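You operate a simulated robot arm through the tools that you are given. There is no shell and no other tool. Be economical: measure what you need, move in short steps, check, and stop when the job is done.

You are at the controls of a simulated robot arm. One attempt, no reset.

## Task
Put the grey relay on the top of the wooden table. Fetch the black terminal cover and set it on top of the orange cover on the top of the wooden table. Put the red terminal cover on the bench top left of the electronic load. Pull the bench drawer open. The order is free.
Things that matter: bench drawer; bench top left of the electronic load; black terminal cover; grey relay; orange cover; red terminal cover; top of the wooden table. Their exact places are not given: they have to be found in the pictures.

Only the result counts: the job must be done as asked and must still hold three seconds after the hand-in. Knocking over, shifting, dropping, spilling or breaking anything else fails it. A push-on lid holds only when it is set on centred and level and pressed home; a screw cap is set on level and turned clockwise until tight.

## Robot
A 6-joint arm with a fingered hand on a trunk, on a base that drives. Base frame: it is fixed to the floor where the robot stands at the start and does not move with it; the origin is under the middle of the robot, x ahead of it, y to its left, z up; the surface under the hand at the start is at about z = 800. Lengths are in mm, angles in degrees, forces in N, time in s.
With the tool pointing down near the work surface it reaches from about 240 to 560 mm from the robot's upright axis, wherever it stands. Its first joint turns from -166.0 to 166.0 degrees. Places, roughly: bench drawer [4400, -500, 600]; bench top left of the electronic load [4900, 600, 700]; black terminal cover (4x3x3 cm) [1300, 2000, 800]; grey relay [500, 0, 750]; orange cover (9x6x5 cm) [1800, 2000, 800]; red terminal cover (4x3x3 cm) [1500, 2000, 800]; top of the wooden table [1800, 1800, 800]. Payload 3.1 kg.
Tool frame: the origin (TCP) lies between the finger pads and is the grasp point; the fingertips stand 22 mm ahead of it; z points along the fingers, y is the line along which they close. Largest opening 132 mm; the body of the gripper starts 60 mm behind the TCP. The gripper is a hand of 4 fingers: y runs from the thumb to the fingers, the wrist lies at [0, 0, -218] in the tool frame, and closing takes about 1.5 s.
Orientation is that of the tool frame in the base frame, as a unit quaternion [w, x, y, z]. With the fingers straight down and closing along the base's y, the tool's x points along the base's -x, its y along +y and its z along -z.

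## Interface
- The arm moves only by the tool arm_command. Its argument "targets" is a list of rows, each a list of 3 entries, a list of its own where there are three numbers: the finger opening in mm, from 0 to 132, then the shift along the base's x, y, z in units of 400 mm (1.0 is 400 mm), then the turn, a rotation vector about the base's x, y, z in units of 180 degrees (1.0 is 180 degrees). In form: [[claw, [tx, ty, tz], [wx, wy, wz]], ...]. A call has 1 to 12 rows; each row is the pose to reach, as a shift and turn from the pose commanded when the call began. A call with a number of a shift or a turn outside -1 to 1 is refused whole. Each row takes 0.2 s and may step no farther than 50 mm and 8.6 degrees from the row before; otherwise, or with a gripper value out of range, the whole call is refused. A pose out of reach is approached as far as the arm can. The call stops where the force on the tool passes 40 N (or 10 N more than at its start, if that is more) or the arm is blocked; 0.2 s more then pass. Each finger travels about 153 mm/s and halts on what it meets, pressing with about 28 N; the grip force reading is that of the motor and also rises with nothing between the fingers. The clock runs only during rows and for 0.2 s after the last one: add rows that repeat a pose to give the fingers time. The reply holds the time, the measured pose of the TCP, the force on the tool along the base axes, the opening and the grip force, in the units named above and with some noise, with the torque about the TCP (base axes, N m) and any sound that the robot's microphone picked up, and new pictures: "pictures" is both (left out), scene, wrist or none.
- Cameras (640 x 400 px; columns grow to the right, rows downward): "scene" is now at [12.5, 110.9, 1546.7]; the picture's right is [-0.45, -0.89, 0.00], its down [-0.65, 0.32, -0.69] and it looks along [0.62, -0.31, -0.72] (base axes); focal length 287 px, centre (320, 200). "wrist" rides on the gripper at [53, -53, -84] in the tool frame; the picture's right is [0.71, 0.71, 0.00], its down [-0.53, 0.53, -0.67] and it looks along [-0.47, 0.47, 0.74] (tool axes); focal length 247 px, centre (320, 200).
- lift_body(by): slides the trunk up (or, below 0, down) by that many mm; the arm and the scene camera ride with it, the base frame stays. It gives what a move gives, with no picture.
- drive_base(legs): drives the robot by 1 to 6 legs, each [ahead, left, turn to the left] in mm, mm and degrees, along the robot's own axes; the way and the turn of a leg run together, so that a leg with both is an arc; at most 1500 mm and 180 degrees a leg. The arm and the cameras ride along, it lands a little off, and it stops where it bumps. It gives what a move gives, and a new picture of the scene camera.
- set_grasp(shape): the hand has 4 fingers and takes this shape, open, in about a second: jaw (thumb against the fingers, like two jaws); tri (thumb and two fingers); tip (a fingertip pinch); poke (one finger out to press); point (the index stretched); flat (the hand flat); cup (the hand cupped); fist (a fist). The gripper value then closes the fingers along that shape, each until it touches; the sizes above hold for jaw. It gives what a move gives, with no picture.
- turn_head(pan, tilt): turns the head with the scene camera to pan (to the left, within 155 degrees either way) and tilt (down, from -29 to 69), counted from straight ahead of the robot. It gives what a move gives, and a new picture of the scene camera.
- measure_at(camera, pixels): for up to 12 pixels [column, row] of the newest picture of that camera ("zoom" is the newest enlarged one), the place [x, y, z] in the base frame of the surface seen there, good to about 2 mm. It takes no simulated time.
- close_up(camera, box): a new picture of the part [left, top, right, bottom] of that camera's present view, enlarged. It takes no simulated time.
- sign_off(): hands the job in; it is judged then, once.

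Keep the steps short. Do not move on a guess: measure, check each grasp and each placing, and mend mistakes. In all there are 110 turns and 260 pictures (those below and enlarged ones count). Leave the gripper open and the arm clear of the work at the hand-in unless told otherwise, and finish with a single line.

The tools are called after ">>>" as name(argument=value, ...) on one line, values as JSON. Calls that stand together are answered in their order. arm_command: Moves the arm, as the interface text tells. Its arguments: {"type":"object","properties":{"targets":{"type":"array","items":{"type":"array"}},"pictures":{"type":"string","enum":["both","scene","wrist","none"]}},"required":["targets"]} The other tools are called the same way: lift_body (by) slides the trunk up or down; set_grasp (shape) gives the hand a shape; drive_base (legs) drives the base; turn_head (pan, tilt) turns the head that bears the scene camera; measure_at (camera, pixels) gives the place of the surface under pixels of a picture; close_up (camera, box) takes an enlarged picture of a part of a camera's view; sign_off () hands the job in.

At the start:

```text
t: 0.0
tcp_pos: [434.3, -148.2, 1127.4]
tcp_rot: [0.0, 0.0, 1.0, 0.001]
contact_force: [-0.3, -0.3, -1.0]
torque: [0.0, 0.02, 0.02]
width: 132.3
gripper_force: 0.1
shape: jaw
trunk travel left (down, up): [-225.0, 161.0]
robot x, y, heading: [2.7, -0.1, 0.1]
head pan, tilt: [-26.5, 46.1]
```

scene: 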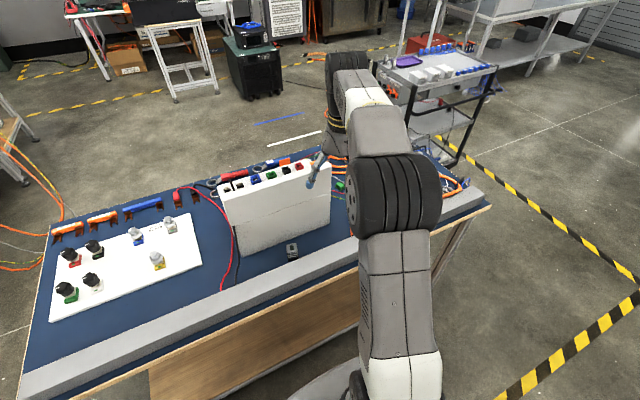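
wrist: 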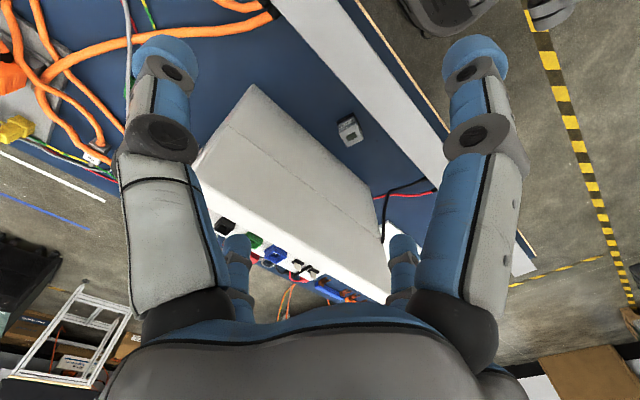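

I see a small grey block near scene (292,250), which may be the relay. I'll enlarge it and measure around it.

>>> close_up(camera="scene", box=[210, 140, 370, 300])

>>> measure_at(camera="scene", pixels=[[292, 247], [292, 256], [280, 262], [305, 258], [270, 245], [320, 225], [275, 185], [320, 165], [225, 195], [240, 252]])

>>> close_up(camera="wrist", box=[280, 80, 420, 180])

```text
2.50 times, centred on (290, 220) of scene
```

zoom: 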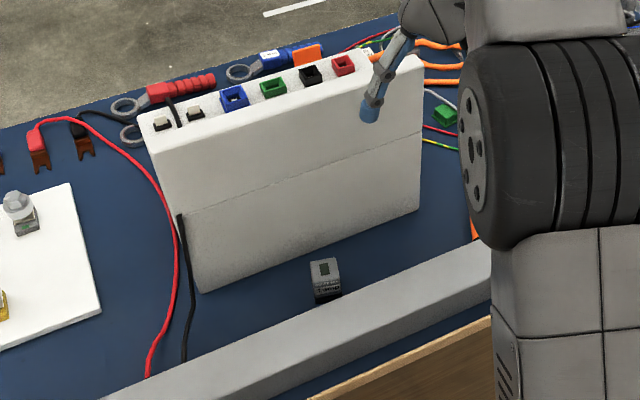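

```text
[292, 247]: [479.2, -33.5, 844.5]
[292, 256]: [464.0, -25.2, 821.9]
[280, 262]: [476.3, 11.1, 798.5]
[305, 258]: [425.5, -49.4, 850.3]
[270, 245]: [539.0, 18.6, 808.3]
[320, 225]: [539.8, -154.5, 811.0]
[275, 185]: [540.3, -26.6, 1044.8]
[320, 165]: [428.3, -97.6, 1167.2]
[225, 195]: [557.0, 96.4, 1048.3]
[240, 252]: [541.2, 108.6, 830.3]
```

```text
4.00 times, centred on (350, 130) of wrist
```

zoom: 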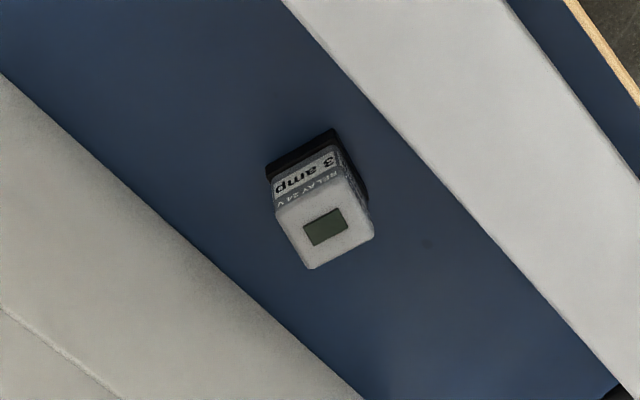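

The relay is a small block labelled "RELAY 24 V". I'll measure its corners in the wrist zoom.

>>> measure_at(camera="zoom", pixels=[[325, 228], [282, 212], [352, 185], [368, 235], [312, 262], [300, 180], [272, 175], [330, 135], [240, 120], [400, 260], [470, 150], [200, 260]])

>>> close_up(camera="scene", box=[272, 235, 312, 265])

```text
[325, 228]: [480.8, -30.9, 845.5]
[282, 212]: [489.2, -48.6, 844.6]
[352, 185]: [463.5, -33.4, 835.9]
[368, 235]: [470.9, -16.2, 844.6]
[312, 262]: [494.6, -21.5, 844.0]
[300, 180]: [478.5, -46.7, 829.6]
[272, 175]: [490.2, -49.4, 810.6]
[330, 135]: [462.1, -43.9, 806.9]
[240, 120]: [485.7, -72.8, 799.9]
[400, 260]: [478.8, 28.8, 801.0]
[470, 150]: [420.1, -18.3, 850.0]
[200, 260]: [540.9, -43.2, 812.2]
```

```text
13.33 times, centred on (292, 250) of scene
```

zoom: 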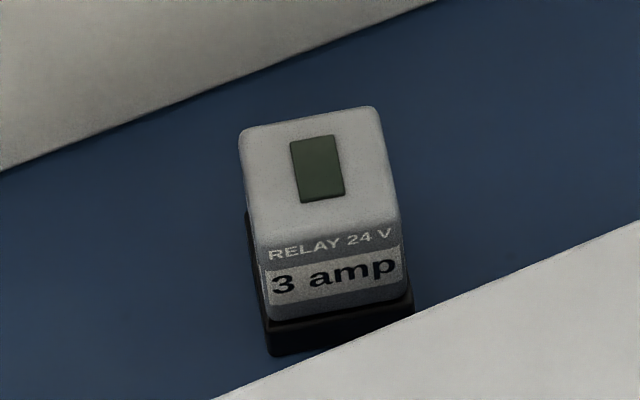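

Relay centre is about (479,-32), z 800–845, turned about -12°, in the gap between the white box (x≥540) and the rail (x≤430). I'll approach with the wrist tilted back 20° to stay clear of the box, first to a point above.

>>> arm_command(targets=[[110, [-0.021, 0.083, -0.048], [-0.0029, -0.0277, -0.0165]], [100, [-0.0425, 0.166, -0.096], [-0.0058, -0.0554, -0.033]], [90, [-0.064, 0.25, -0.144], [-0.0087, -0.083, -0.0495]], [80, [-0.085, 0.3325, -0.1925], [-0.0116, -0.1107, -0.066]], [80, [-0.06, 0.326, -0.29], [-0.0116, -0.1107, -0.066]], [80, [-0.03, 0.318, -0.4], [-0.0116, -0.1107, -0.066]], [80, [-0.03, 0.318, -0.4], [-0.0116, -0.1107, -0.066]]])

```text
t: 1.6
tcp_pos: [421.7, -22.7, 966.3]
tcp_rot: [0.172, 0.103, 0.98, -0.018]
contact_force: [-0.5, -0.8, 0.1]
torque: [-0.02, 0.02, 0.01]
width: 80.5
gripper_force: 0.0
shape: jaw
trunk travel left (down, up): [-225.0, 161.0]
robot x, y, heading: [5.8, 2.8, 0.2]
head pan, tilt: [-26.5, 46.1]
```

scene: 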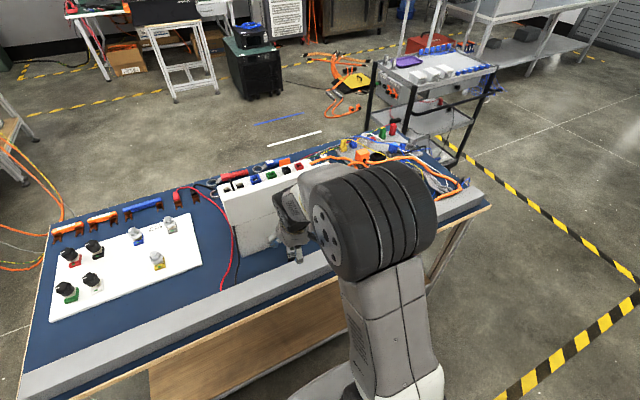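
wrist: 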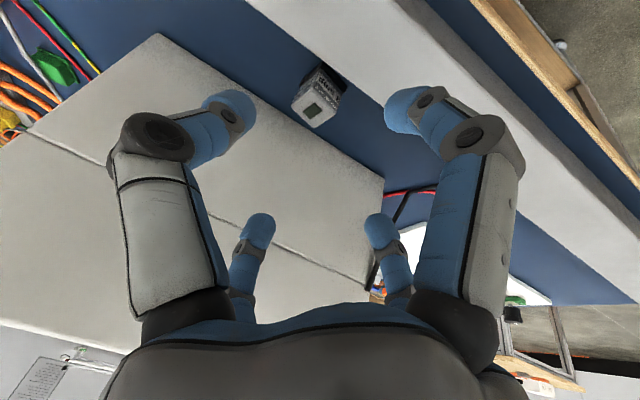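

The relay is visible between the fingers at wrist (318,100). I'll measure fingertips and relay to be sure of the alignment.

>>> measure_at(camera="wrist", pixels=[[318, 105], [238, 100], [398, 105], [258, 225], [378, 225], [345, 75], [300, 75]])

```text
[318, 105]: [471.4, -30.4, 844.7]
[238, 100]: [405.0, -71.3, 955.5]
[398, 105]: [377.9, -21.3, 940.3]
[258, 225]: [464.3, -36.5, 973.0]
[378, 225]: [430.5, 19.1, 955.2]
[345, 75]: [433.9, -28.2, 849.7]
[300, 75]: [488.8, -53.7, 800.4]
```

The hand has four digits in a cross (tool ±x and ±y), so the gap to the rail and the box matters. I'll measure how far the knuckles bulge out.

>>> measure_at(camera="wrist", pixels=[[135, 140], [120, 180], [128, 240], [140, 300], [150, 340], [505, 145], [515, 190], [508, 250], [495, 330], [470, 200], [375, 125], [340, 70]])

>>> set_grasp(shape="tip")

>>> close_up(camera="wrist", box=[0, 0, 640, 400])

```text
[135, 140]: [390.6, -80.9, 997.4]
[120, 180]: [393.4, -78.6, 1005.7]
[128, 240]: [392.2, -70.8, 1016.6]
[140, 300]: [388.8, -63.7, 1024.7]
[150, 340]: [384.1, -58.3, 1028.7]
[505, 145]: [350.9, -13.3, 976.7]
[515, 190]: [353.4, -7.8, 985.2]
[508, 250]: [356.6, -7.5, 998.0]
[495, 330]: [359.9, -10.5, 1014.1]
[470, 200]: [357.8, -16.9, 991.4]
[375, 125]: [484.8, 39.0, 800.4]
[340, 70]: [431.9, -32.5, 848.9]
```

```text
t: 2.5
tcp_pos: [421.6, -21.1, 965.6]
tcp_rot: [0.173, 0.103, 0.979, -0.019]
contact_force: [0.6, 0.1, -0.2]
torque: [0.02, -0.01, -0.02]
width: 131.8
gripper_force: 0.0
shape: tip
trunk travel left (down, up): [-225.0, 161.0]
robot x, y, heading: [1.6, -1.7, -0.2]
head pan, tilt: [-26.5, 46.1]
```

```text
1.00 times, centred on (320, 200) of wrist (not enlarged: the box is as wide or as high as the picture)
```

zoom: 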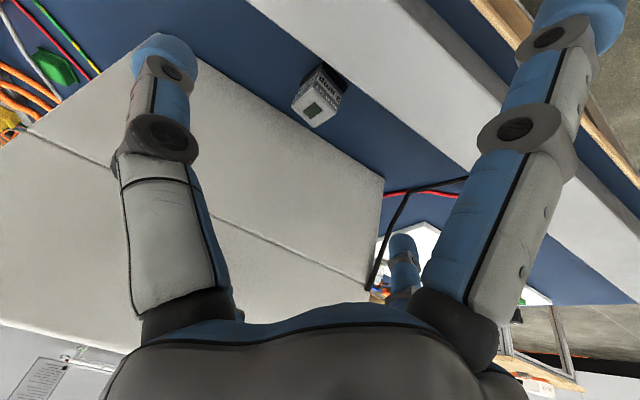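

"tip" splays the side fingers too wide, so I'll return to "jaw". Then I'll narrow it to 50 mm, reduce the tilt to 6°, and hover above the relay at z≈900.

>>> set_grasp(shape="jaw")

>>> arm_command(targets=[[100, [0, 0, 0], [0.0081, 0.038, 0]], [70, [0, 0, 0], [0.0162, 0.0761, 0]], [50, [0.0, 0, 0], [0.0162, 0.0761, 0]], [50, [0.07, -0.0137, -0.07], [0.0162, 0.0761, 0]], [50, [0.1443, -0.0275, -0.13], [0.0162, 0.0761, 0]], [50, [0.1443, -0.0275, -0.1675], [0.0162, 0.0761, 0]]])

```text
t: 3.4
tcp_pos: [421.8, -22.1, 965.8]
tcp_rot: [0.173, 0.103, 0.979, -0.018]
contact_force: [-0.3, 0.1, 0.5]
torque: [0.03, 0.01, 0.01]
width: 131.9
gripper_force: 0.0
shape: jaw
trunk travel left (down, up): [-225.0, 161.0]
robot x, y, heading: [-0.3, 3.9, -0.2]
head pan, tilt: [-26.5, 46.1]
```

```text
t: 4.8
tcp_pos: [479.4, -34.0, 901.3]
tcp_rot: [0.051, 0.105, 0.993, -0.005]
contact_force: [0.9, -0.3, 0.0]
torque: [0.02, -0.02, 0.0]
width: 50.5
gripper_force: 0.1
shape: jaw
trunk travel left (down, up): [-225.0, 161.0]
robot x, y, heading: [-2.4, 2.1, -0.0]
head pan, tilt: [-26.5, 46.1]
```

scene: 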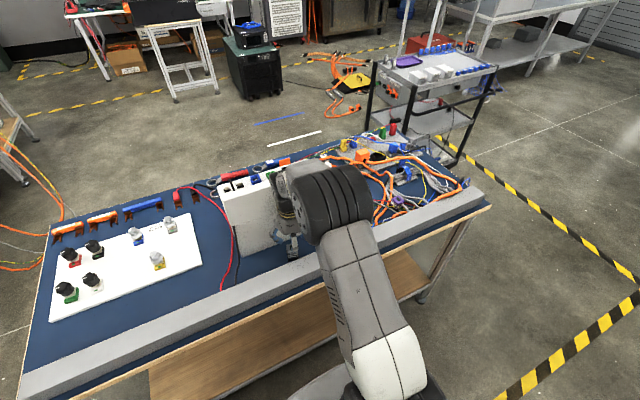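
wrist: 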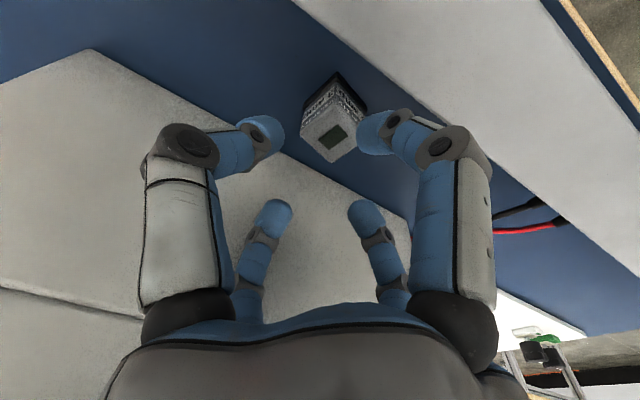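

The relay is centred between the digits and nothing touches. Next I'll descend 55 mm straight down to z≈846.

>>> arm_command(targets=[[50, [0, 0, -0.05], [0, 0, 0]], [50, [0, 0, -0.1], [0, 0, 0]], [50, [0, 0, -0.1375], [0, 0, 0]]], pictures="wrist")

```text
t: 5.6
tcp_pos: [483.2, -32.8, 848.0]
tcp_rot: [0.055, 0.105, 0.993, -0.005]
contact_force: [10.8, 0.8, 11.9]
torque: [0.12, 0.64, -0.14]
width: 48.6
gripper_force: 0.0
shape: jaw
trunk travel left (down, up): [-225.0, 161.0]
robot x, y, heading: [-1.8, -0.7, 0.0]
head pan, tilt: [-26.5, 46.1]
```

wrist: 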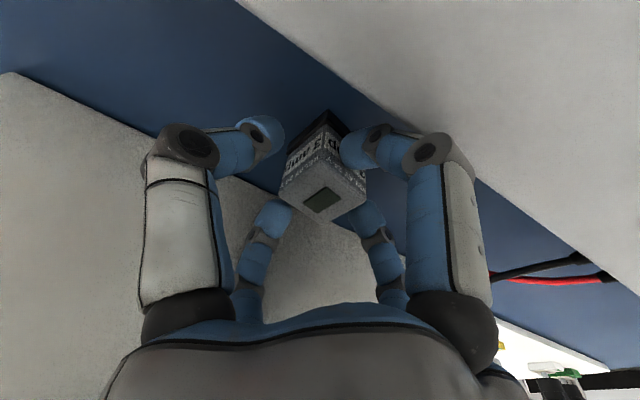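

There is light contact (about +11 N in x and z), probably the outer digit on the rail edge. I'll lift 3 mm, ease forward 2 mm, and then close.

>>> arm_command(targets=[[50, [0.006, 0, 0.008], [0, 0, 0]], [40, [0.006, 0, 0.008], [0, 0, 0]], [25, [0.006, 0, 0.008], [0, 0, 0]], [10, [0.006, 0, 0.008], [0, 0, 0]], [10, [0.006, 0, 0.008], [0, 0, 0]], [10, [0.006, 0, 0.008], [0, 0, 0]]], pictures="wrist")

```text
t: 7.0
tcp_pos: [482.5, -32.6, 849.5]
tcp_rot: [0.052, 0.104, 0.993, -0.005]
contact_force: [0.3, 0.3, 0.5]
torque: [0.01, 0.02, 0.01]
width: 26.1
gripper_force: 28.2
shape: jaw
trunk travel left (down, up): [-225.0, 161.0]
robot x, y, heading: [0.3, -1.6, 0.2]
head pan, tilt: [-26.5, 46.1]
```

wrist: 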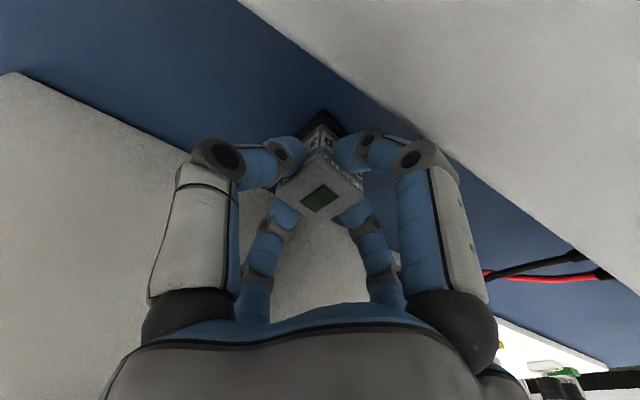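

The relay is gripped (28 N, width 26). I'll lift it straight up by 200 mm.

>>> arm_command(targets=[[10, [0, 0, 0.05], [0, 0, 0]], [10, [0, 0, 0.15], [0, 0, 0]], [10, [0, 0, 0.25], [0, 0, 0]], [10, [0, 0, 0.35], [0, 0, 0]], [10, [0, 0, 0.45], [0, 0, 0]], [10, [0, 0, 0.55], [0, 0, 0]], [10, [0, 0, 0.65], [0, 0, 0]]])

>>> turn_head(pan=50, tilt=25)

```text
t: 8.6
tcp_pos: [482.1, -33.7, 1110.4]
tcp_rot: [0.052, 0.104, 0.993, -0.006]
contact_force: [-0.6, 0.0, -1.2]
torque: [0.0, -0.04, 0.0]
width: 26.2
gripper_force: 27.7
shape: jaw
trunk travel left (down, up): [-225.0, 161.0]
robot x, y, heading: [-2.2, 2.1, 0.2]
head pan, tilt: [-26.5, 46.1]
```

scene: 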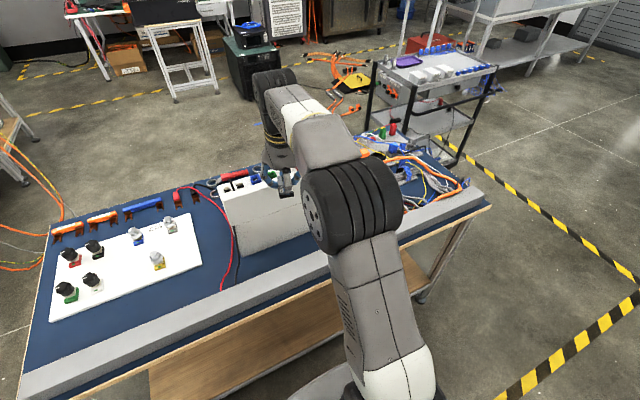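
wrist: 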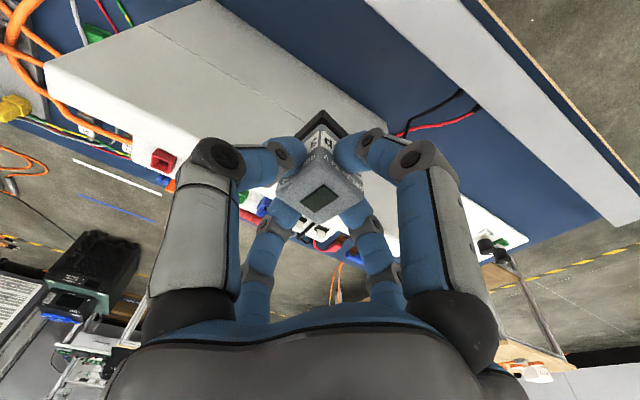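

```text
t: 10.1
tcp_pos: [481.0, -34.5, 1110.3]
tcp_rot: [0.051, 0.104, 0.993, -0.006]
contact_force: [-0.2, -0.7, -2.0]
torque: [0.04, 0.01, 0.0]
width: 26.2
gripper_force: 28.0
shape: jaw
trunk travel left (down, up): [-225.0, 161.0]
robot x, y, heading: [1.7, 2.5, 0.2]
head pan, tilt: [50.0, 25.0]
```

scene: 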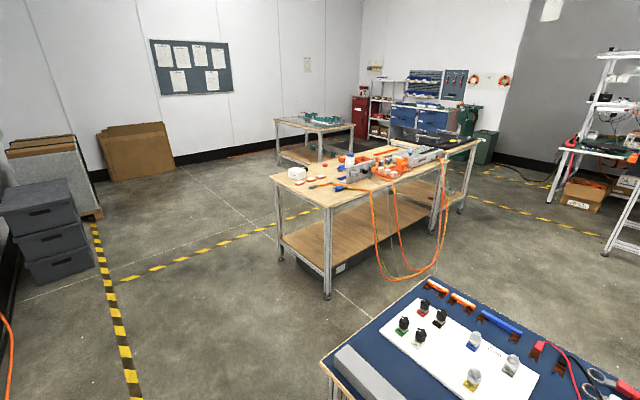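

The relay is held. The wooden table is seen at (370,175). I'll zoom in and measure it.

>>> close_up(camera="scene", box=[260, 120, 500, 270])

>>> measure_at(camera="scene", pixels=[[273, 178], [331, 206], [478, 142], [385, 147], [330, 368], [420, 285], [330, 296], [315, 250], [282, 258], [462, 208], [310, 290], [400, 270]])

```text
2.67 times, centred on (380, 195) of scene
```

zoom: 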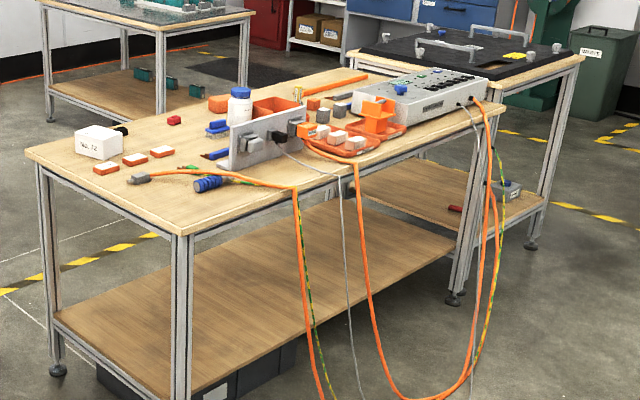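

```text
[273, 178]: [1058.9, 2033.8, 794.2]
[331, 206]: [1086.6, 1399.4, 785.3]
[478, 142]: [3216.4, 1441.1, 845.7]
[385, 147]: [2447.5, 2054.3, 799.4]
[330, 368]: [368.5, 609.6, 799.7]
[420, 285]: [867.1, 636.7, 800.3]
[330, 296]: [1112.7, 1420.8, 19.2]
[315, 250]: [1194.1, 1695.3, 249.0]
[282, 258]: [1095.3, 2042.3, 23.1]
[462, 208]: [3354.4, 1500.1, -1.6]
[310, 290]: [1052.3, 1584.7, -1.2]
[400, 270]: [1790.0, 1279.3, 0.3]
```

The table top spans roughly x 1060–2450, y 1400–2045 at z≈800. I'll measure the candidates: red (173,120), black (122,130), and the orange parts.

>>> measure_at(camera="zoom", pixels=[[173, 120], [122, 131], [217, 103], [278, 105], [338, 84], [378, 115], [313, 105], [92, 140], [107, 167], [162, 151], [210, 185], [240, 100]])

>>> close_up(camera="scene", box=[280, 140, 420, 200])

```text
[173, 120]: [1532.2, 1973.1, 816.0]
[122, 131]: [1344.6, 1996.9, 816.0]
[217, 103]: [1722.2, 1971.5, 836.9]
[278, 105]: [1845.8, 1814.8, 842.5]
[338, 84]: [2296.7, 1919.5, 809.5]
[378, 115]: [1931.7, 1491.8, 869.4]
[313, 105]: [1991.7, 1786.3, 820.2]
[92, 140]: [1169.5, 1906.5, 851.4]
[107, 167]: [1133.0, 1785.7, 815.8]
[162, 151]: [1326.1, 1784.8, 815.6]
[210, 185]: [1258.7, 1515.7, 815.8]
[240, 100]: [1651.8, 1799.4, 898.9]
```

```text
4.57 times, centred on (350, 170) of scene
```

zoom: 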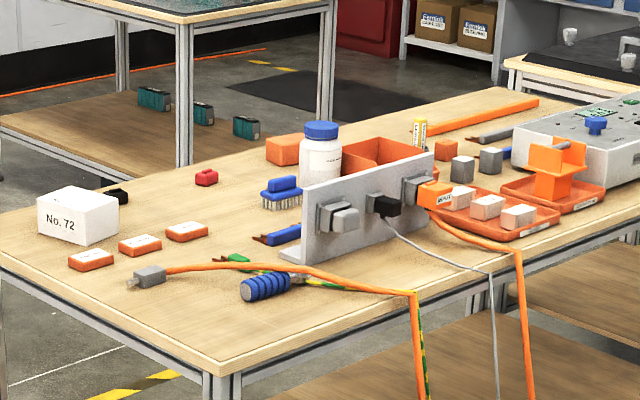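

The covers stand along the far edge of the table, so I'd work from the far side. I'll measure the floor clearance there and look further left.

>>> measure_at(camera="scene", pixels=[[75, 270], [90, 210], [135, 175], [283, 163], [333, 165], [200, 180], [130, 380], [240, 250], [350, 140], [275, 120]])

>>> turn_head(pan=100, tilt=40)

```text
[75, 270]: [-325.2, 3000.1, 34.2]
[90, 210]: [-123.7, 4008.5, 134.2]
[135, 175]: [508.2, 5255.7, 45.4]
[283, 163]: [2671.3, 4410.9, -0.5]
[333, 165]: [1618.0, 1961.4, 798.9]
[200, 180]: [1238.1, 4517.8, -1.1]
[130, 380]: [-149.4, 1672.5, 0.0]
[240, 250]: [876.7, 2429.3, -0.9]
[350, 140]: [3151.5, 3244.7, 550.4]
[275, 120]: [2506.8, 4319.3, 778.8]
```

```text
t: 11.3
tcp_pos: [482.6, -34.4, 1110.7]
tcp_rot: [0.052, 0.103, 0.993, -0.006]
contact_force: [-0.4, 0.3, -1.2]
torque: [0.0, 0.0, -0.01]
width: 25.9
gripper_force: 28.2
shape: jaw
trunk travel left (down, up): [-225.0, 161.0]
robot x, y, heading: [-2.2, 0.6, 0.1]
head pan, tilt: [100.0, 40.0]
```

scene: 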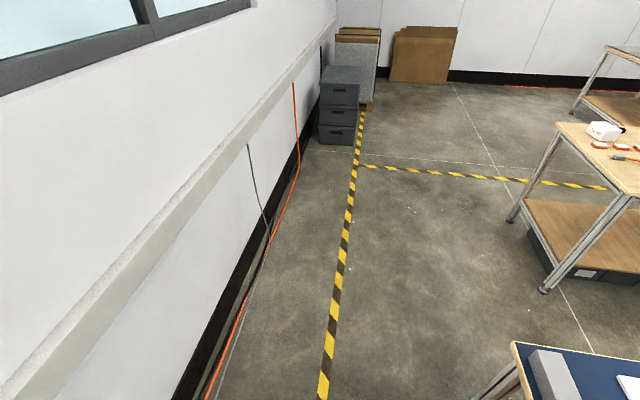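

>>> measure_at(camera="scene", pixels=[[200, 395], [265, 250], [335, 320], [355, 150], [545, 290], [512, 218], [440, 220], [515, 345], [475, 398]])

```text
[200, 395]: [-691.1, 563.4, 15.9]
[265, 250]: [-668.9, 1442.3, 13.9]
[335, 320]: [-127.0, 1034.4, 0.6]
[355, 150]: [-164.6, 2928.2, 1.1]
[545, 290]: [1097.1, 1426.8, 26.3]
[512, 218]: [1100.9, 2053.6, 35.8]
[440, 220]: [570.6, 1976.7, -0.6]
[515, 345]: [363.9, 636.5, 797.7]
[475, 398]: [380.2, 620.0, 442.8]
```

There is plenty of floor and the cords run along x<-570. I'll pull the arm in and up first, then drive around the left end of the table.

>>> arm_command(targets=[[10, [0, 0, 0.1], [0, 0, 0]], [10, [-0.08, 0, 0.16], [0, 0, 0]], [10, [-0.19, 0, 0.18], [0, 0, 0]], [10, [-0.3, 0, 0.18], [0, 0, 0]], [10, [-0.38, 0, 0.18], [0, 0, 0]]], pictures="none")

>>> drive_base(legs=[[-100, 0, 0], [0, 1100, 0], [400, 1400, 0]])

```text
t: 12.5
tcp_pos: [327.6, -32.5, 1182.3]
tcp_rot: [0.052, 0.104, 0.993, -0.005]
contact_force: [0.0, 0.2, -1.6]
torque: [0.0, 0.0, 0.02]
width: 26.0
gripper_force: 28.0
shape: jaw
trunk travel left (down, up): [-225.0, 161.0]
robot x, y, heading: [1.1, -0.0, -0.0]
head pan, tilt: [100.0, 40.0]
```

```text
t: 25.7
tcp_pos: [625.2, 2476.5, 1183.7]
tcp_rot: [0.052, 0.1, 0.994, -0.005]
contact_force: [0.9, 0.3, -1.2]
torque: [0.0, 0.04, -0.02]
width: 26.0
gripper_force: 28.4
shape: jaw
trunk travel left (down, up): [-225.0, 161.0]
robot x, y, heading: [292.0, 2505.5, 0.3]
head pan, tilt: [100.0, 40.0]
```

scene: 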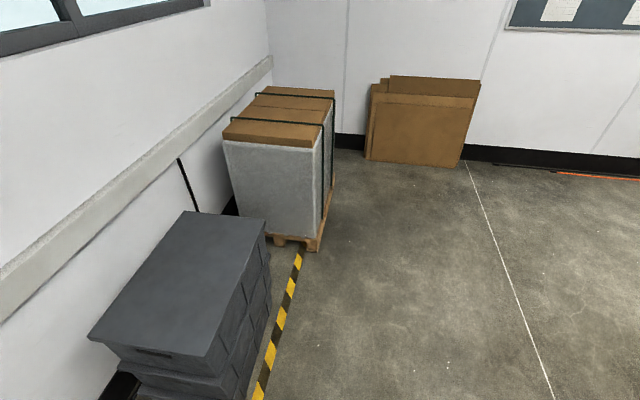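

I'm at (292,2505), as planned. I'll look ahead to check the way is free before driving along the table.

>>> turn_head(pan=-15, tilt=35)

```text
t: 27.6
tcp_pos: [626.0, 2476.0, 1181.6]
tcp_rot: [0.053, 0.099, 0.994, -0.005]
contact_force: [0.1, 0.0, -1.0]
torque: [0.02, 0.03, -0.02]
width: 26.2
gripper_force: 28.1
shape: jaw
trunk travel left (down, up): [-225.0, 161.0]
robot x, y, heading: [297.3, 2506.4, 0.7]
head pan, tilt: [-15.0, 35.0]
```

scene: 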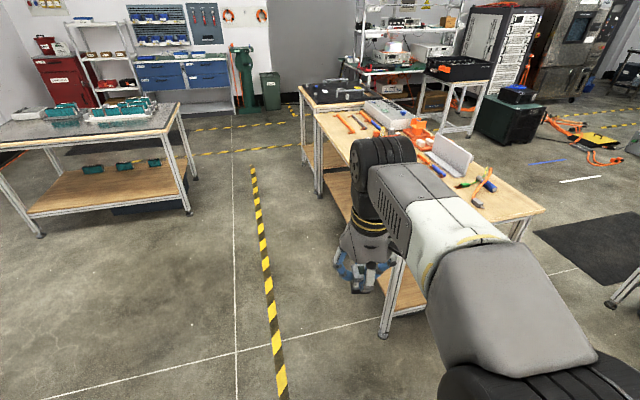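

>>> measure_at(camera="scene", pixels=[[40, 235], [188, 210], [300, 380], [320, 195]])

>>> drive_base(legs=[[1255, 0, 0], [0, 0, -90]])

>>> turn_head(pan=20, tilt=60)

```text
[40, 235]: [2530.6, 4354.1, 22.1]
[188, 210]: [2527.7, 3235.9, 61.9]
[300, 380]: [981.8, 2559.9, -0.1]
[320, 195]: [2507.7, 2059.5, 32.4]
```

```text
t: 37.8
tcp_pos: [1531.3, 2179.5, 1182.4]
tcp_rot: [0.034, 0.773, 0.632, -0.04]
contact_force: [0.0, -0.7, -0.4]
torque: [0.03, -0.01, 0.01]
width: 26.0
gripper_force: 27.8
shape: jaw
trunk travel left (down, up): [-225.0, 161.0]
robot x, y, heading: [1560.2, 2511.8, -89.6]
head pan, tilt: [-15.0, 35.0]
```

scene: 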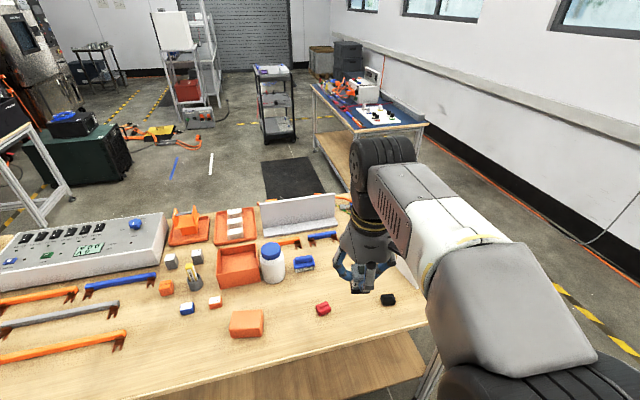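

```text
t: 38.8
tcp_pos: [1532.4, 2179.9, 1181.4]
tcp_rot: [0.033, 0.773, 0.632, -0.041]
contact_force: [-0.3, -0.5, -0.7]
torque: [0.0, 0.0, 0.0]
width: 26.0
gripper_force: 28.1
shape: jaw
trunk travel left (down, up): [-225.0, 161.0]
robot x, y, heading: [1563.8, 2511.3, -89.6]
head pan, tilt: [20.0, 60.0]
```

scene: 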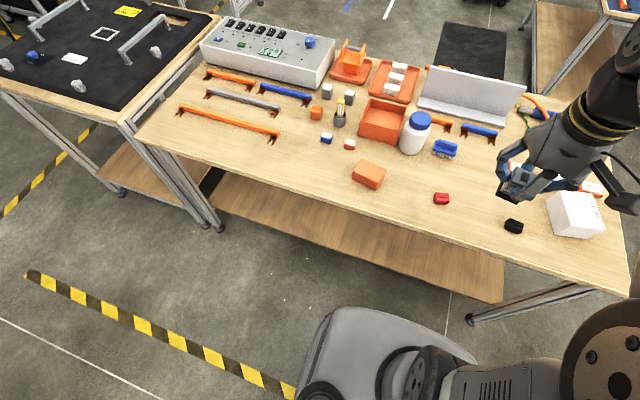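

The base is in place beside the table. I'll enlarge the work area and measure the covers.

>>> close_up(camera="scene", box=[320, 130, 560, 250])

>>> measure_at(camera="zoom", pixels=[[130, 115], [92, 108], [112, 80], [183, 105], [155, 138], [325, 183], [515, 255], [200, 200], [350, 230], [440, 230], [590, 200], [240, 150]])

```text
2.67 times, centred on (440, 190) of scene
```

zoom: 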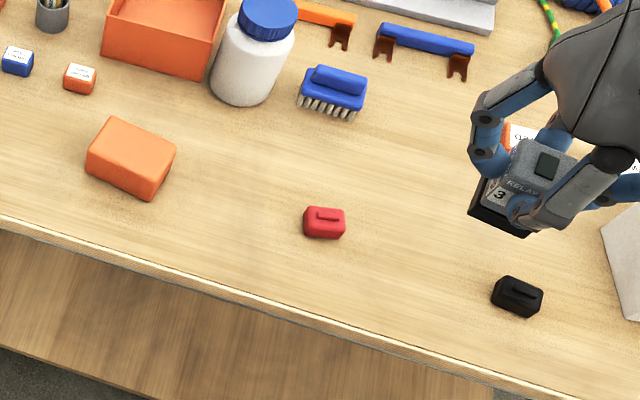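

```text
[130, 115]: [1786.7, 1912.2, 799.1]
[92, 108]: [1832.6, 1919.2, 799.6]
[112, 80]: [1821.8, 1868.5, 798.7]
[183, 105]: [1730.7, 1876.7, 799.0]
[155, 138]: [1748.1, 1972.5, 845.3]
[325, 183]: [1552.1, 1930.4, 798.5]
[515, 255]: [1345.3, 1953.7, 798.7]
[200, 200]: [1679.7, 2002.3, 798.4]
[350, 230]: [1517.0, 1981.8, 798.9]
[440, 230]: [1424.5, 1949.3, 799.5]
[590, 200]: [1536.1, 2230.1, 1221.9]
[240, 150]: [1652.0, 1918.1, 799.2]
```

>>> measure_at(camera="zoom", pixels=[[124, 120], [173, 152], [90, 152], [138, 182], [130, 150], [305, 212], [343, 212], [328, 222], [325, 215], [520, 285], [505, 283], [540, 294]])

>>> close_up(camera="scene", box=[425, 180, 533, 247])

```text
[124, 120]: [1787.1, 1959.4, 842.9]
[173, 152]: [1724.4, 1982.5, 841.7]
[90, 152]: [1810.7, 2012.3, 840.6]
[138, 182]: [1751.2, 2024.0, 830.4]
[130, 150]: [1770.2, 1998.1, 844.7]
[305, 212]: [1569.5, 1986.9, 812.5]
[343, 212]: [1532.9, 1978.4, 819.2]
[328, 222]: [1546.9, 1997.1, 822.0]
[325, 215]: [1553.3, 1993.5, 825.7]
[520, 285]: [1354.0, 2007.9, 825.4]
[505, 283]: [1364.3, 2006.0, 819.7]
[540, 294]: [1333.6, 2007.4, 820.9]
```

```text
5.93 times, centred on (479, 214) of scene
```

zoom: 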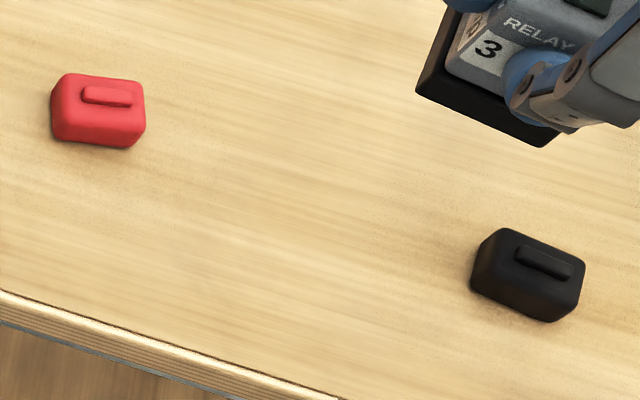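

I'll drive 90 mm closer so that everything on this edge is within reach.

>>> drive_base(legs=[[92, 0, 0]])

>>> close_up(camera="wrist", box=[160, 80, 480, 280])

```text
t: 40.0
tcp_pos: [1533.1, 2086.0, 1182.0]
tcp_rot: [0.032, 0.773, 0.632, -0.04]
contact_force: [0.5, 0.6, -0.8]
torque: [-0.01, -0.01, -0.01]
width: 26.0
gripper_force: 28.1
shape: jaw
trunk travel left (down, up): [-225.0, 161.0]
robot x, y, heading: [1558.3, 2417.3, -89.7]
head pan, tilt: [20.0, 60.0]
```

scene: 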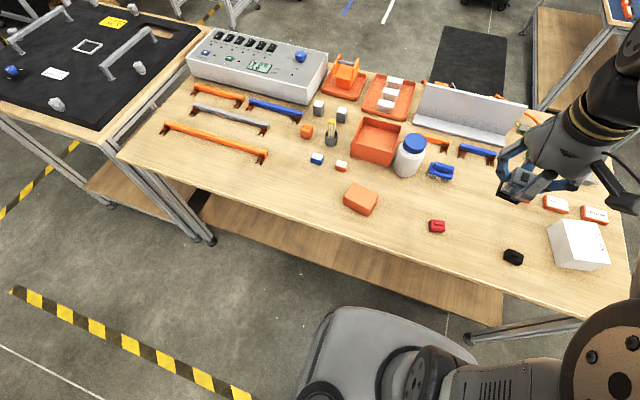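

```text
2.00 times, centred on (320, 180) of wrist
```

zoom: 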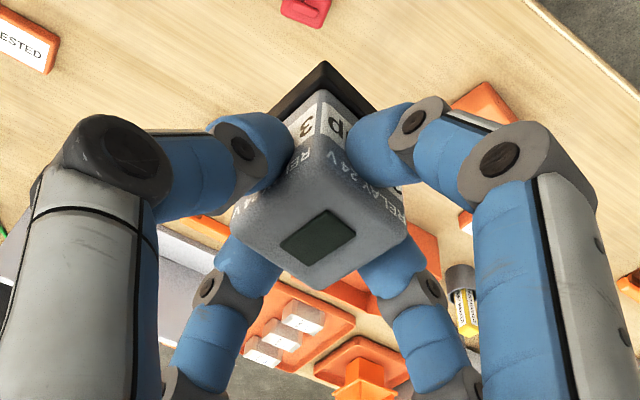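

The relay is held squarely. I'll move it over a free spot near (1445,1940), about 50 mm above its placing height.

>>> arm_command(targets=[[10, [-0.05, -0.09, -0.04], [0, 0, 0]], [10, [-0.1, -0.18, -0.08], [0, 0, 0]], [10, [-0.15, -0.27, -0.12], [0, 0, 0]], [10, [-0.22, -0.34, -0.16], [0, 0, 0]], [10, [-0.22, -0.365, -0.27], [0, 0, 0]], [10, [-0.22, -0.365, -0.38], [0, 0, 0]], [10, [-0.22, -0.365, -0.49], [0, 0, 0]], [10, [-0.22, -0.365, -0.6], [0, 0, 0]], [10, [-0.22, -0.365, -0.705], [0, 0, 0]], [10, [-0.22, -0.365, -0.705], [0, 0, 0]]])

```text
t: 42.1
tcp_pos: [1444.3, 1941.5, 900.6]
tcp_rot: [0.033, 0.773, 0.632, -0.04]
contact_force: [0.1, 0.3, -0.4]
torque: [-0.01, -0.01, 0.0]
width: 26.0
gripper_force: 28.1
shape: jaw
trunk travel left (down, up): [-225.0, 161.0]
robot x, y, heading: [1563.7, 2418.0, -89.5]
head pan, tilt: [20.0, 60.0]
```

scene: 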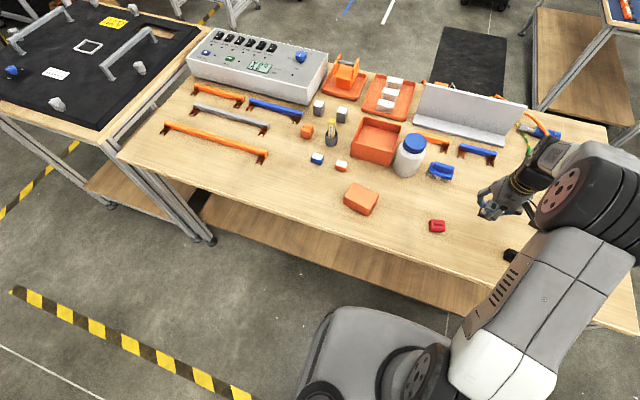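
wrist: 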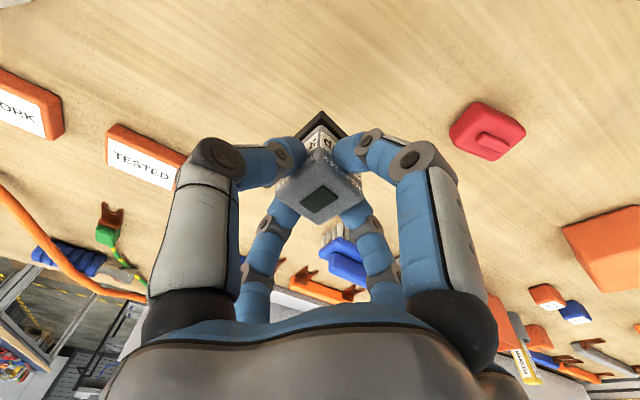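

>>> arm_command(targets=[[10, [0, 0, -0.05], [0, 0, 0]], [10, [0, 0, -0.1], [0, 0, 0]], [10, [0, 0, -0.118], [0, 0, 0]], [10, [0, 0, -0.124], [0, 0, 0]], [10, [0, 0, -0.128], [0, 0, 0]], [10, [0, 0, -0.131], [0, 0, 0]]], pictures="wrist")

```text
t: 43.5
tcp_pos: [1444.4, 1941.6, 849.0]
tcp_rot: [0.034, 0.773, 0.633, -0.04]
contact_force: [0.4, 0.7, -1.5]
torque: [0.0, 0.01, -0.01]
width: 26.0
gripper_force: 27.9
shape: jaw
trunk travel left (down, up): [-225.0, 161.0]
robot x, y, heading: [1562.4, 2420.2, -89.4]
head pan, tilt: [20.0, 60.0]
```

wrist: 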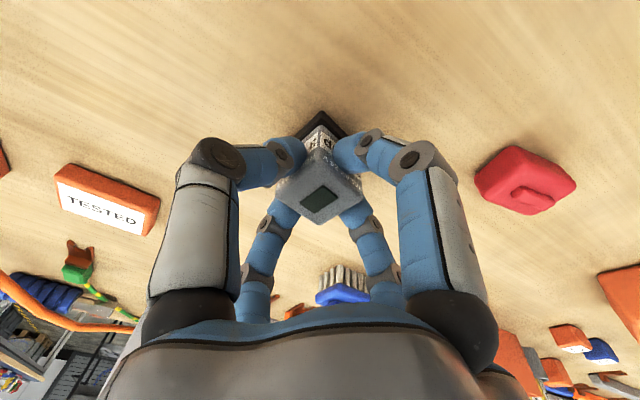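

No contact yet. I'll lower in 1 mm steps until the relay touches.

>>> arm_command(targets=[[10, [0, 0, -0.003], [0, 0, 0]], [10, [0, 0, -0.0055], [0, 0, 0]], [10, [0, 0, -0.0075], [0, 0, 0]]], pictures="none")

```text
t: 44.4
tcp_pos: [1444.6, 1939.5, 847.1]
tcp_rot: [0.035, 0.773, 0.632, -0.043]
contact_force: [-2.0, -3.7, 14.9]
torque: [0.05, 0.06, 0.0]
width: 26.5
gripper_force: 27.9
shape: jaw
trunk travel left (down, up): [-225.0, 161.0]
robot x, y, heading: [1560.4, 2417.6, -89.4]
head pan, tilt: [20.0, 60.0]
```

Contact is 15 N. I'll open gently and lift straight up.

>>> arm_command(targets=[[35, [0, 0, 0.003], [0, 0, 0]], [50, [0, 0, 0.003], [0, 0, 0]], [60, [0, 0, 0.003], [0, 0, 0]], [60, [0, 0, 0.06], [0, 0, 0]], [60, [0, 0, 0.16], [0, 0, 0]], [60, [0, 0, 0.28], [0, 0, 0]]])

```text
t: 45.8
tcp_pos: [1446.5, 1940.3, 956.7]
tcp_rot: [0.033, 0.772, 0.633, -0.041]
contact_force: [0.4, 0.2, 0.1]
torque: [0.04, 0.0, 0.01]
width: 59.6
gripper_force: 0.1
shape: jaw
trunk travel left (down, up): [-225.0, 161.0]
robot x, y, heading: [1562.8, 2415.4, -89.4]
head pan, tilt: [20.0, 60.0]
```

scene: 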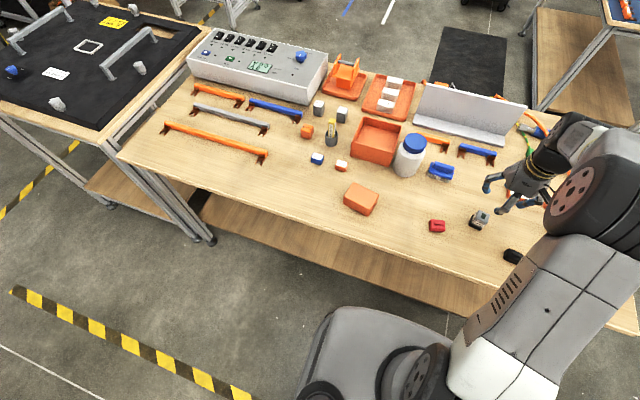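
wrist: 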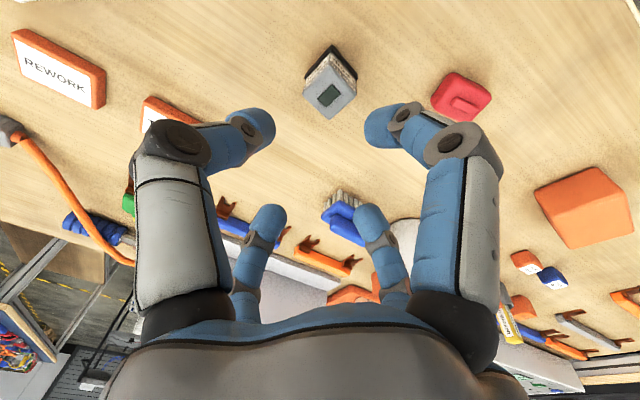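

The relay stands upright on the table. I'll measure the orange and red covers in the wrist view.

>>> close_up(camera="wrist", box=[400, 40, 640, 280])

>>> measure_at(camera="wrist", pixels=[[537, 190], [598, 168], [632, 213], [567, 246], [583, 205], [328, 95]])

```text
1.67 times, centred on (520, 160) of wrist
```

zoom: 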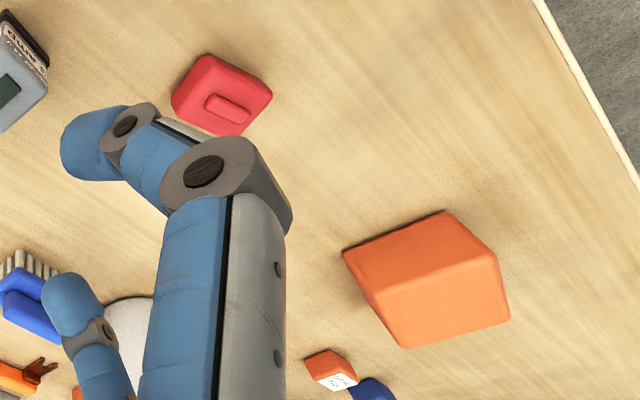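

```text
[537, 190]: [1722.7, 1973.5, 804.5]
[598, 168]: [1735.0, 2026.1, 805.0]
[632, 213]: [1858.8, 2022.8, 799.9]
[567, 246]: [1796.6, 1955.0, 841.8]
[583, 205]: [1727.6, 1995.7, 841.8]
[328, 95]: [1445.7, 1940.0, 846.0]
```

>>> measure_at(camera="zoom", pixels=[[382, 292], [492, 258], [505, 318], [404, 345], [345, 252], [446, 213], [440, 300], [175, 100], [205, 60], [268, 92], [240, 130], [228, 108]])

```text
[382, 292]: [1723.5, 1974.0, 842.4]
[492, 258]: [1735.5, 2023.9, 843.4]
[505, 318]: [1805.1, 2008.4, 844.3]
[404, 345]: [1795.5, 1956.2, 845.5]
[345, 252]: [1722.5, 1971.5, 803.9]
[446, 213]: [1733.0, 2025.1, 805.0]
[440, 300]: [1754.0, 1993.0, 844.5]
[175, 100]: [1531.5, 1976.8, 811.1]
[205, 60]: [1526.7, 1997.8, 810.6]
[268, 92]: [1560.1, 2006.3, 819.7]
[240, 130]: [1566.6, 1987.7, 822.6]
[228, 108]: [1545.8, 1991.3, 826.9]
```

Orange cover top is z≈845, centre ≈(1767,1989), yaw ≈-14°. Next I'll go above the black cover at (1350,2007) with the tool set vertical, then look.

>>> arm_command(targets=[[60, [-0.08, 0.056, 0.0], [0.0164, -0.0034, 0]], [60, [-0.16, 0.112, 0.0], [0.0328, -0.0069, 0]], [60, [-0.24, 0.165, 0.0], [0.0328, -0.0069, 0]], [60, [-0.24, 0.165, 0.0], [0.0328, -0.0069, 0]]], pictures="none")

>>> close_up(camera="wrist", box=[240, 20, 440, 145])

```text
t: 46.8
tcp_pos: [1348.9, 2006.6, 957.2]
tcp_rot: [-0.001, 0.774, 0.633, 0.001]
contact_force: [0.6, -0.4, -0.6]
torque: [0.0, -0.01, 0.07]
width: 59.7
gripper_force: 0.0
shape: jaw
trunk travel left (down, up): [-225.0, 161.0]
robot x, y, heading: [1561.7, 2415.4, -89.4]
head pan, tilt: [20.0, 60.0]
```

```text
3.20 times, centred on (340, 82) of wrist
```

zoom: 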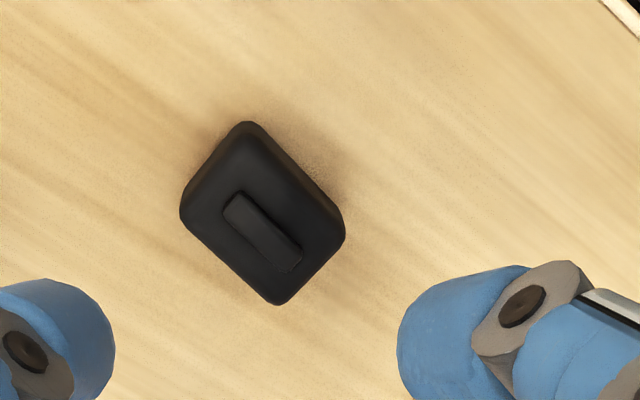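

>>> measure_at(camera="zoom", pixels=[[235, 198], [293, 265], [262, 232], [185, 210], [247, 125], [340, 230], [278, 300], [215, 165], [295, 180], [312, 268], [230, 255]])

```text
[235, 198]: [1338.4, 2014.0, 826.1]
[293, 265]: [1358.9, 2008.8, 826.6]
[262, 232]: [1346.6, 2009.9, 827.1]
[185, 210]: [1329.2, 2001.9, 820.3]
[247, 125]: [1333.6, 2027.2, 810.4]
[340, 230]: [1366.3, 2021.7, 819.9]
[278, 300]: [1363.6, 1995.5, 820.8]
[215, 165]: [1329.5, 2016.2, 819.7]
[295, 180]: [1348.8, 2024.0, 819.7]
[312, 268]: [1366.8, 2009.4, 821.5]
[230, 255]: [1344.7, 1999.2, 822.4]
```

Black cover centre is (1348,2011.5), yaw -14°, base 798.5, top 822 with a ridge to 827. I'll align and descend part-way, looking out for the white box.

>>> arm_command(targets=[[60, [-0.002, 0.012, -0.08], [0, 0, -0.015]], [60, [-0.002, 0.012, -0.18], [0, 0, -0.015]], [60, [-0.002, 0.012, -0.18], [0, 0, -0.015]]])

```text
t: 47.5
tcp_pos: [1349.7, 2012.8, 886.0]
tcp_rot: [-0.001, 0.789, 0.615, 0.0]
contact_force: [0.1, 0.9, 0.9]
torque: [-0.01, 0.06, -0.02]
width: 59.8
gripper_force: 0.1
shape: jaw
trunk travel left (down, up): [-225.0, 161.0]
robot x, y, heading: [1560.1, 2416.4, -89.2]
head pan, tilt: [20.0, 60.0]
```

scene: 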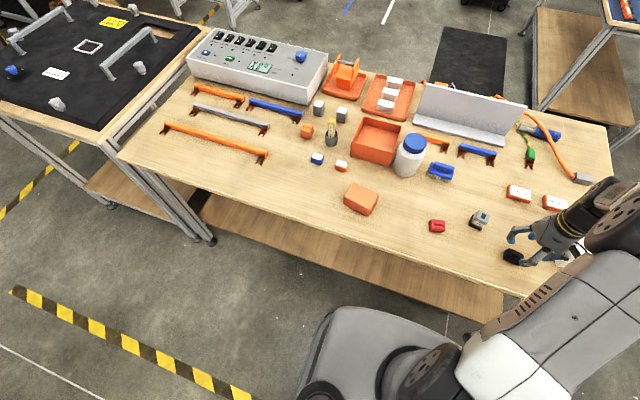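
wrist: 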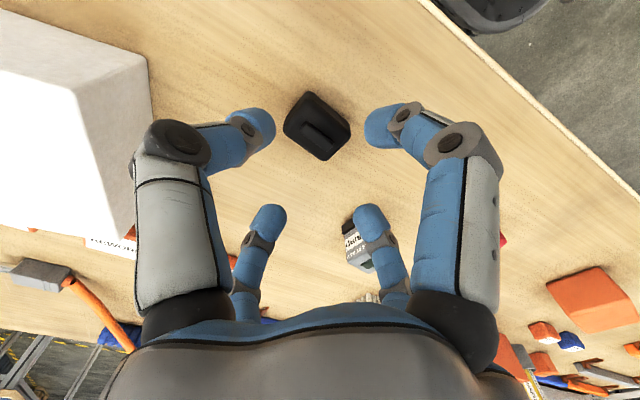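

>>> measure_at(camera="wrist", pixels=[[147, 75], [150, 110], [75, 95], [130, 230], [137, 150], [360, 240], [352, 225]])

```text
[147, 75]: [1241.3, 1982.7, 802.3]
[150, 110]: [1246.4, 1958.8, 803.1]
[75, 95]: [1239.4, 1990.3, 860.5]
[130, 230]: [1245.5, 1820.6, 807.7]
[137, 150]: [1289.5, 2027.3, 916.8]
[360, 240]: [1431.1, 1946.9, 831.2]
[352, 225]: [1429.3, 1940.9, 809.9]
```

The box edge is at x≈1245, and the nearest knuckle is at 1289, so that's clear. I'll descend to z≈826 and close.

>>> arm_command(targets=[[60, [-0.003, -0.002, -0.08], [0, 0, 0]], [60, [-0.003, -0.002, -0.15], [0, 0, 0]], [45, [-0.003, -0.002, -0.15], [0, 0, 0]], [25, [-0.003, -0.002, -0.15], [0, 0, 0]], [10, [-0.003, -0.002, -0.15], [0, 0, 0]], [10, [-0.003, -0.002, -0.15], [0, 0, 0]], [10, [-0.003, -0.002, -0.15], [0, 0, 0]]], pictures="wrist")

```text
t: 49.1
tcp_pos: [1348.7, 2012.9, 825.8]
tcp_rot: [0.001, 0.788, 0.615, 0.001]
contact_force: [0.4, 1.2, -0.3]
torque: [0.0, 0.0, -0.02]
width: 30.4
gripper_force: 27.8
shape: jaw
trunk travel left (down, up): [-225.0, 161.0]
robot x, y, heading: [1559.1, 2419.2, -89.2]
head pan, tilt: [20.0, 60.0]
```

wrist: 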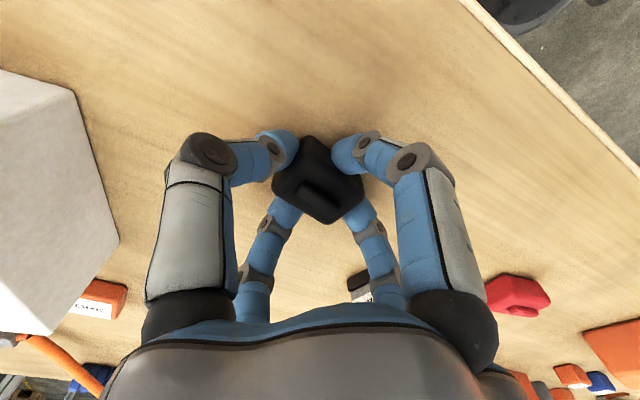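

The black cover is gripped. I'll lift it to z≈960 and carry it towards the orange cover.

>>> arm_command(targets=[[10, [0, 0, 0.1], [0, 0, 0]], [10, [0, 0, 0.22], [0, 0, 0]], [10, [0.03, 0, 0.33], [0, 0, 0]], [10, [0.14, 0, 0.335], [0, 0, 0]], [10, [0.25, 0, 0.335], [0, 0, 0]], [10, [0.36, -0.01, 0.335], [0, 0, 0]], [10, [0.47, -0.01, 0.335], [0, 0, 0]], [10, [0.58, -0.02, 0.335], [0, 0, 0]], [10, [0.69, -0.03, 0.335], [0, 0, 0]], [10, [0.8, -0.04, 0.335], [0, 0, 0]], [10, [0.88, -0.05, 0.335], [0, 0, 0]], [10, [0.88, -0.05, 0.335], [0, 0, 0]]])

```text
t: 51.8
tcp_pos: [1697.7, 1991.6, 960.5]
tcp_rot: [0.001, 0.789, 0.614, 0.001]
contact_force: [-0.2, -0.9, 0.2]
torque: [0.04, -0.01, 0.0]
width: 30.2
gripper_force: 27.3
shape: jaw
trunk travel left (down, up): [-225.0, 161.0]
robot x, y, heading: [1562.9, 2418.2, -89.4]
head pan, tilt: [20.0, 60.0]
```

scene: 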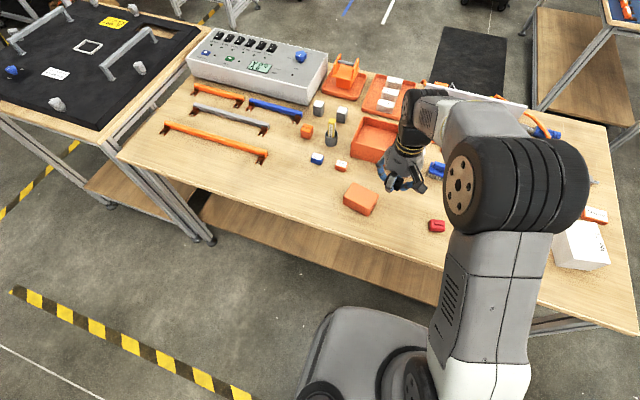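
wrist: 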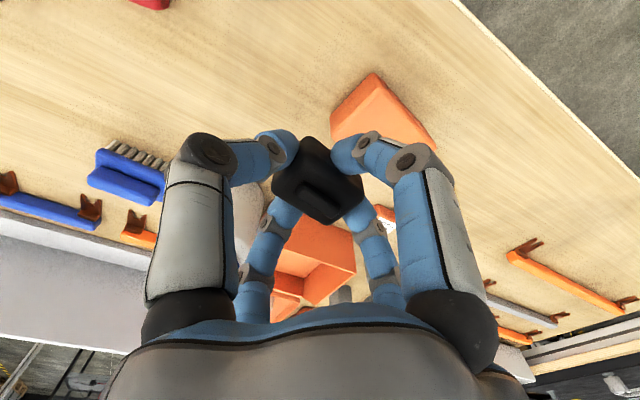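

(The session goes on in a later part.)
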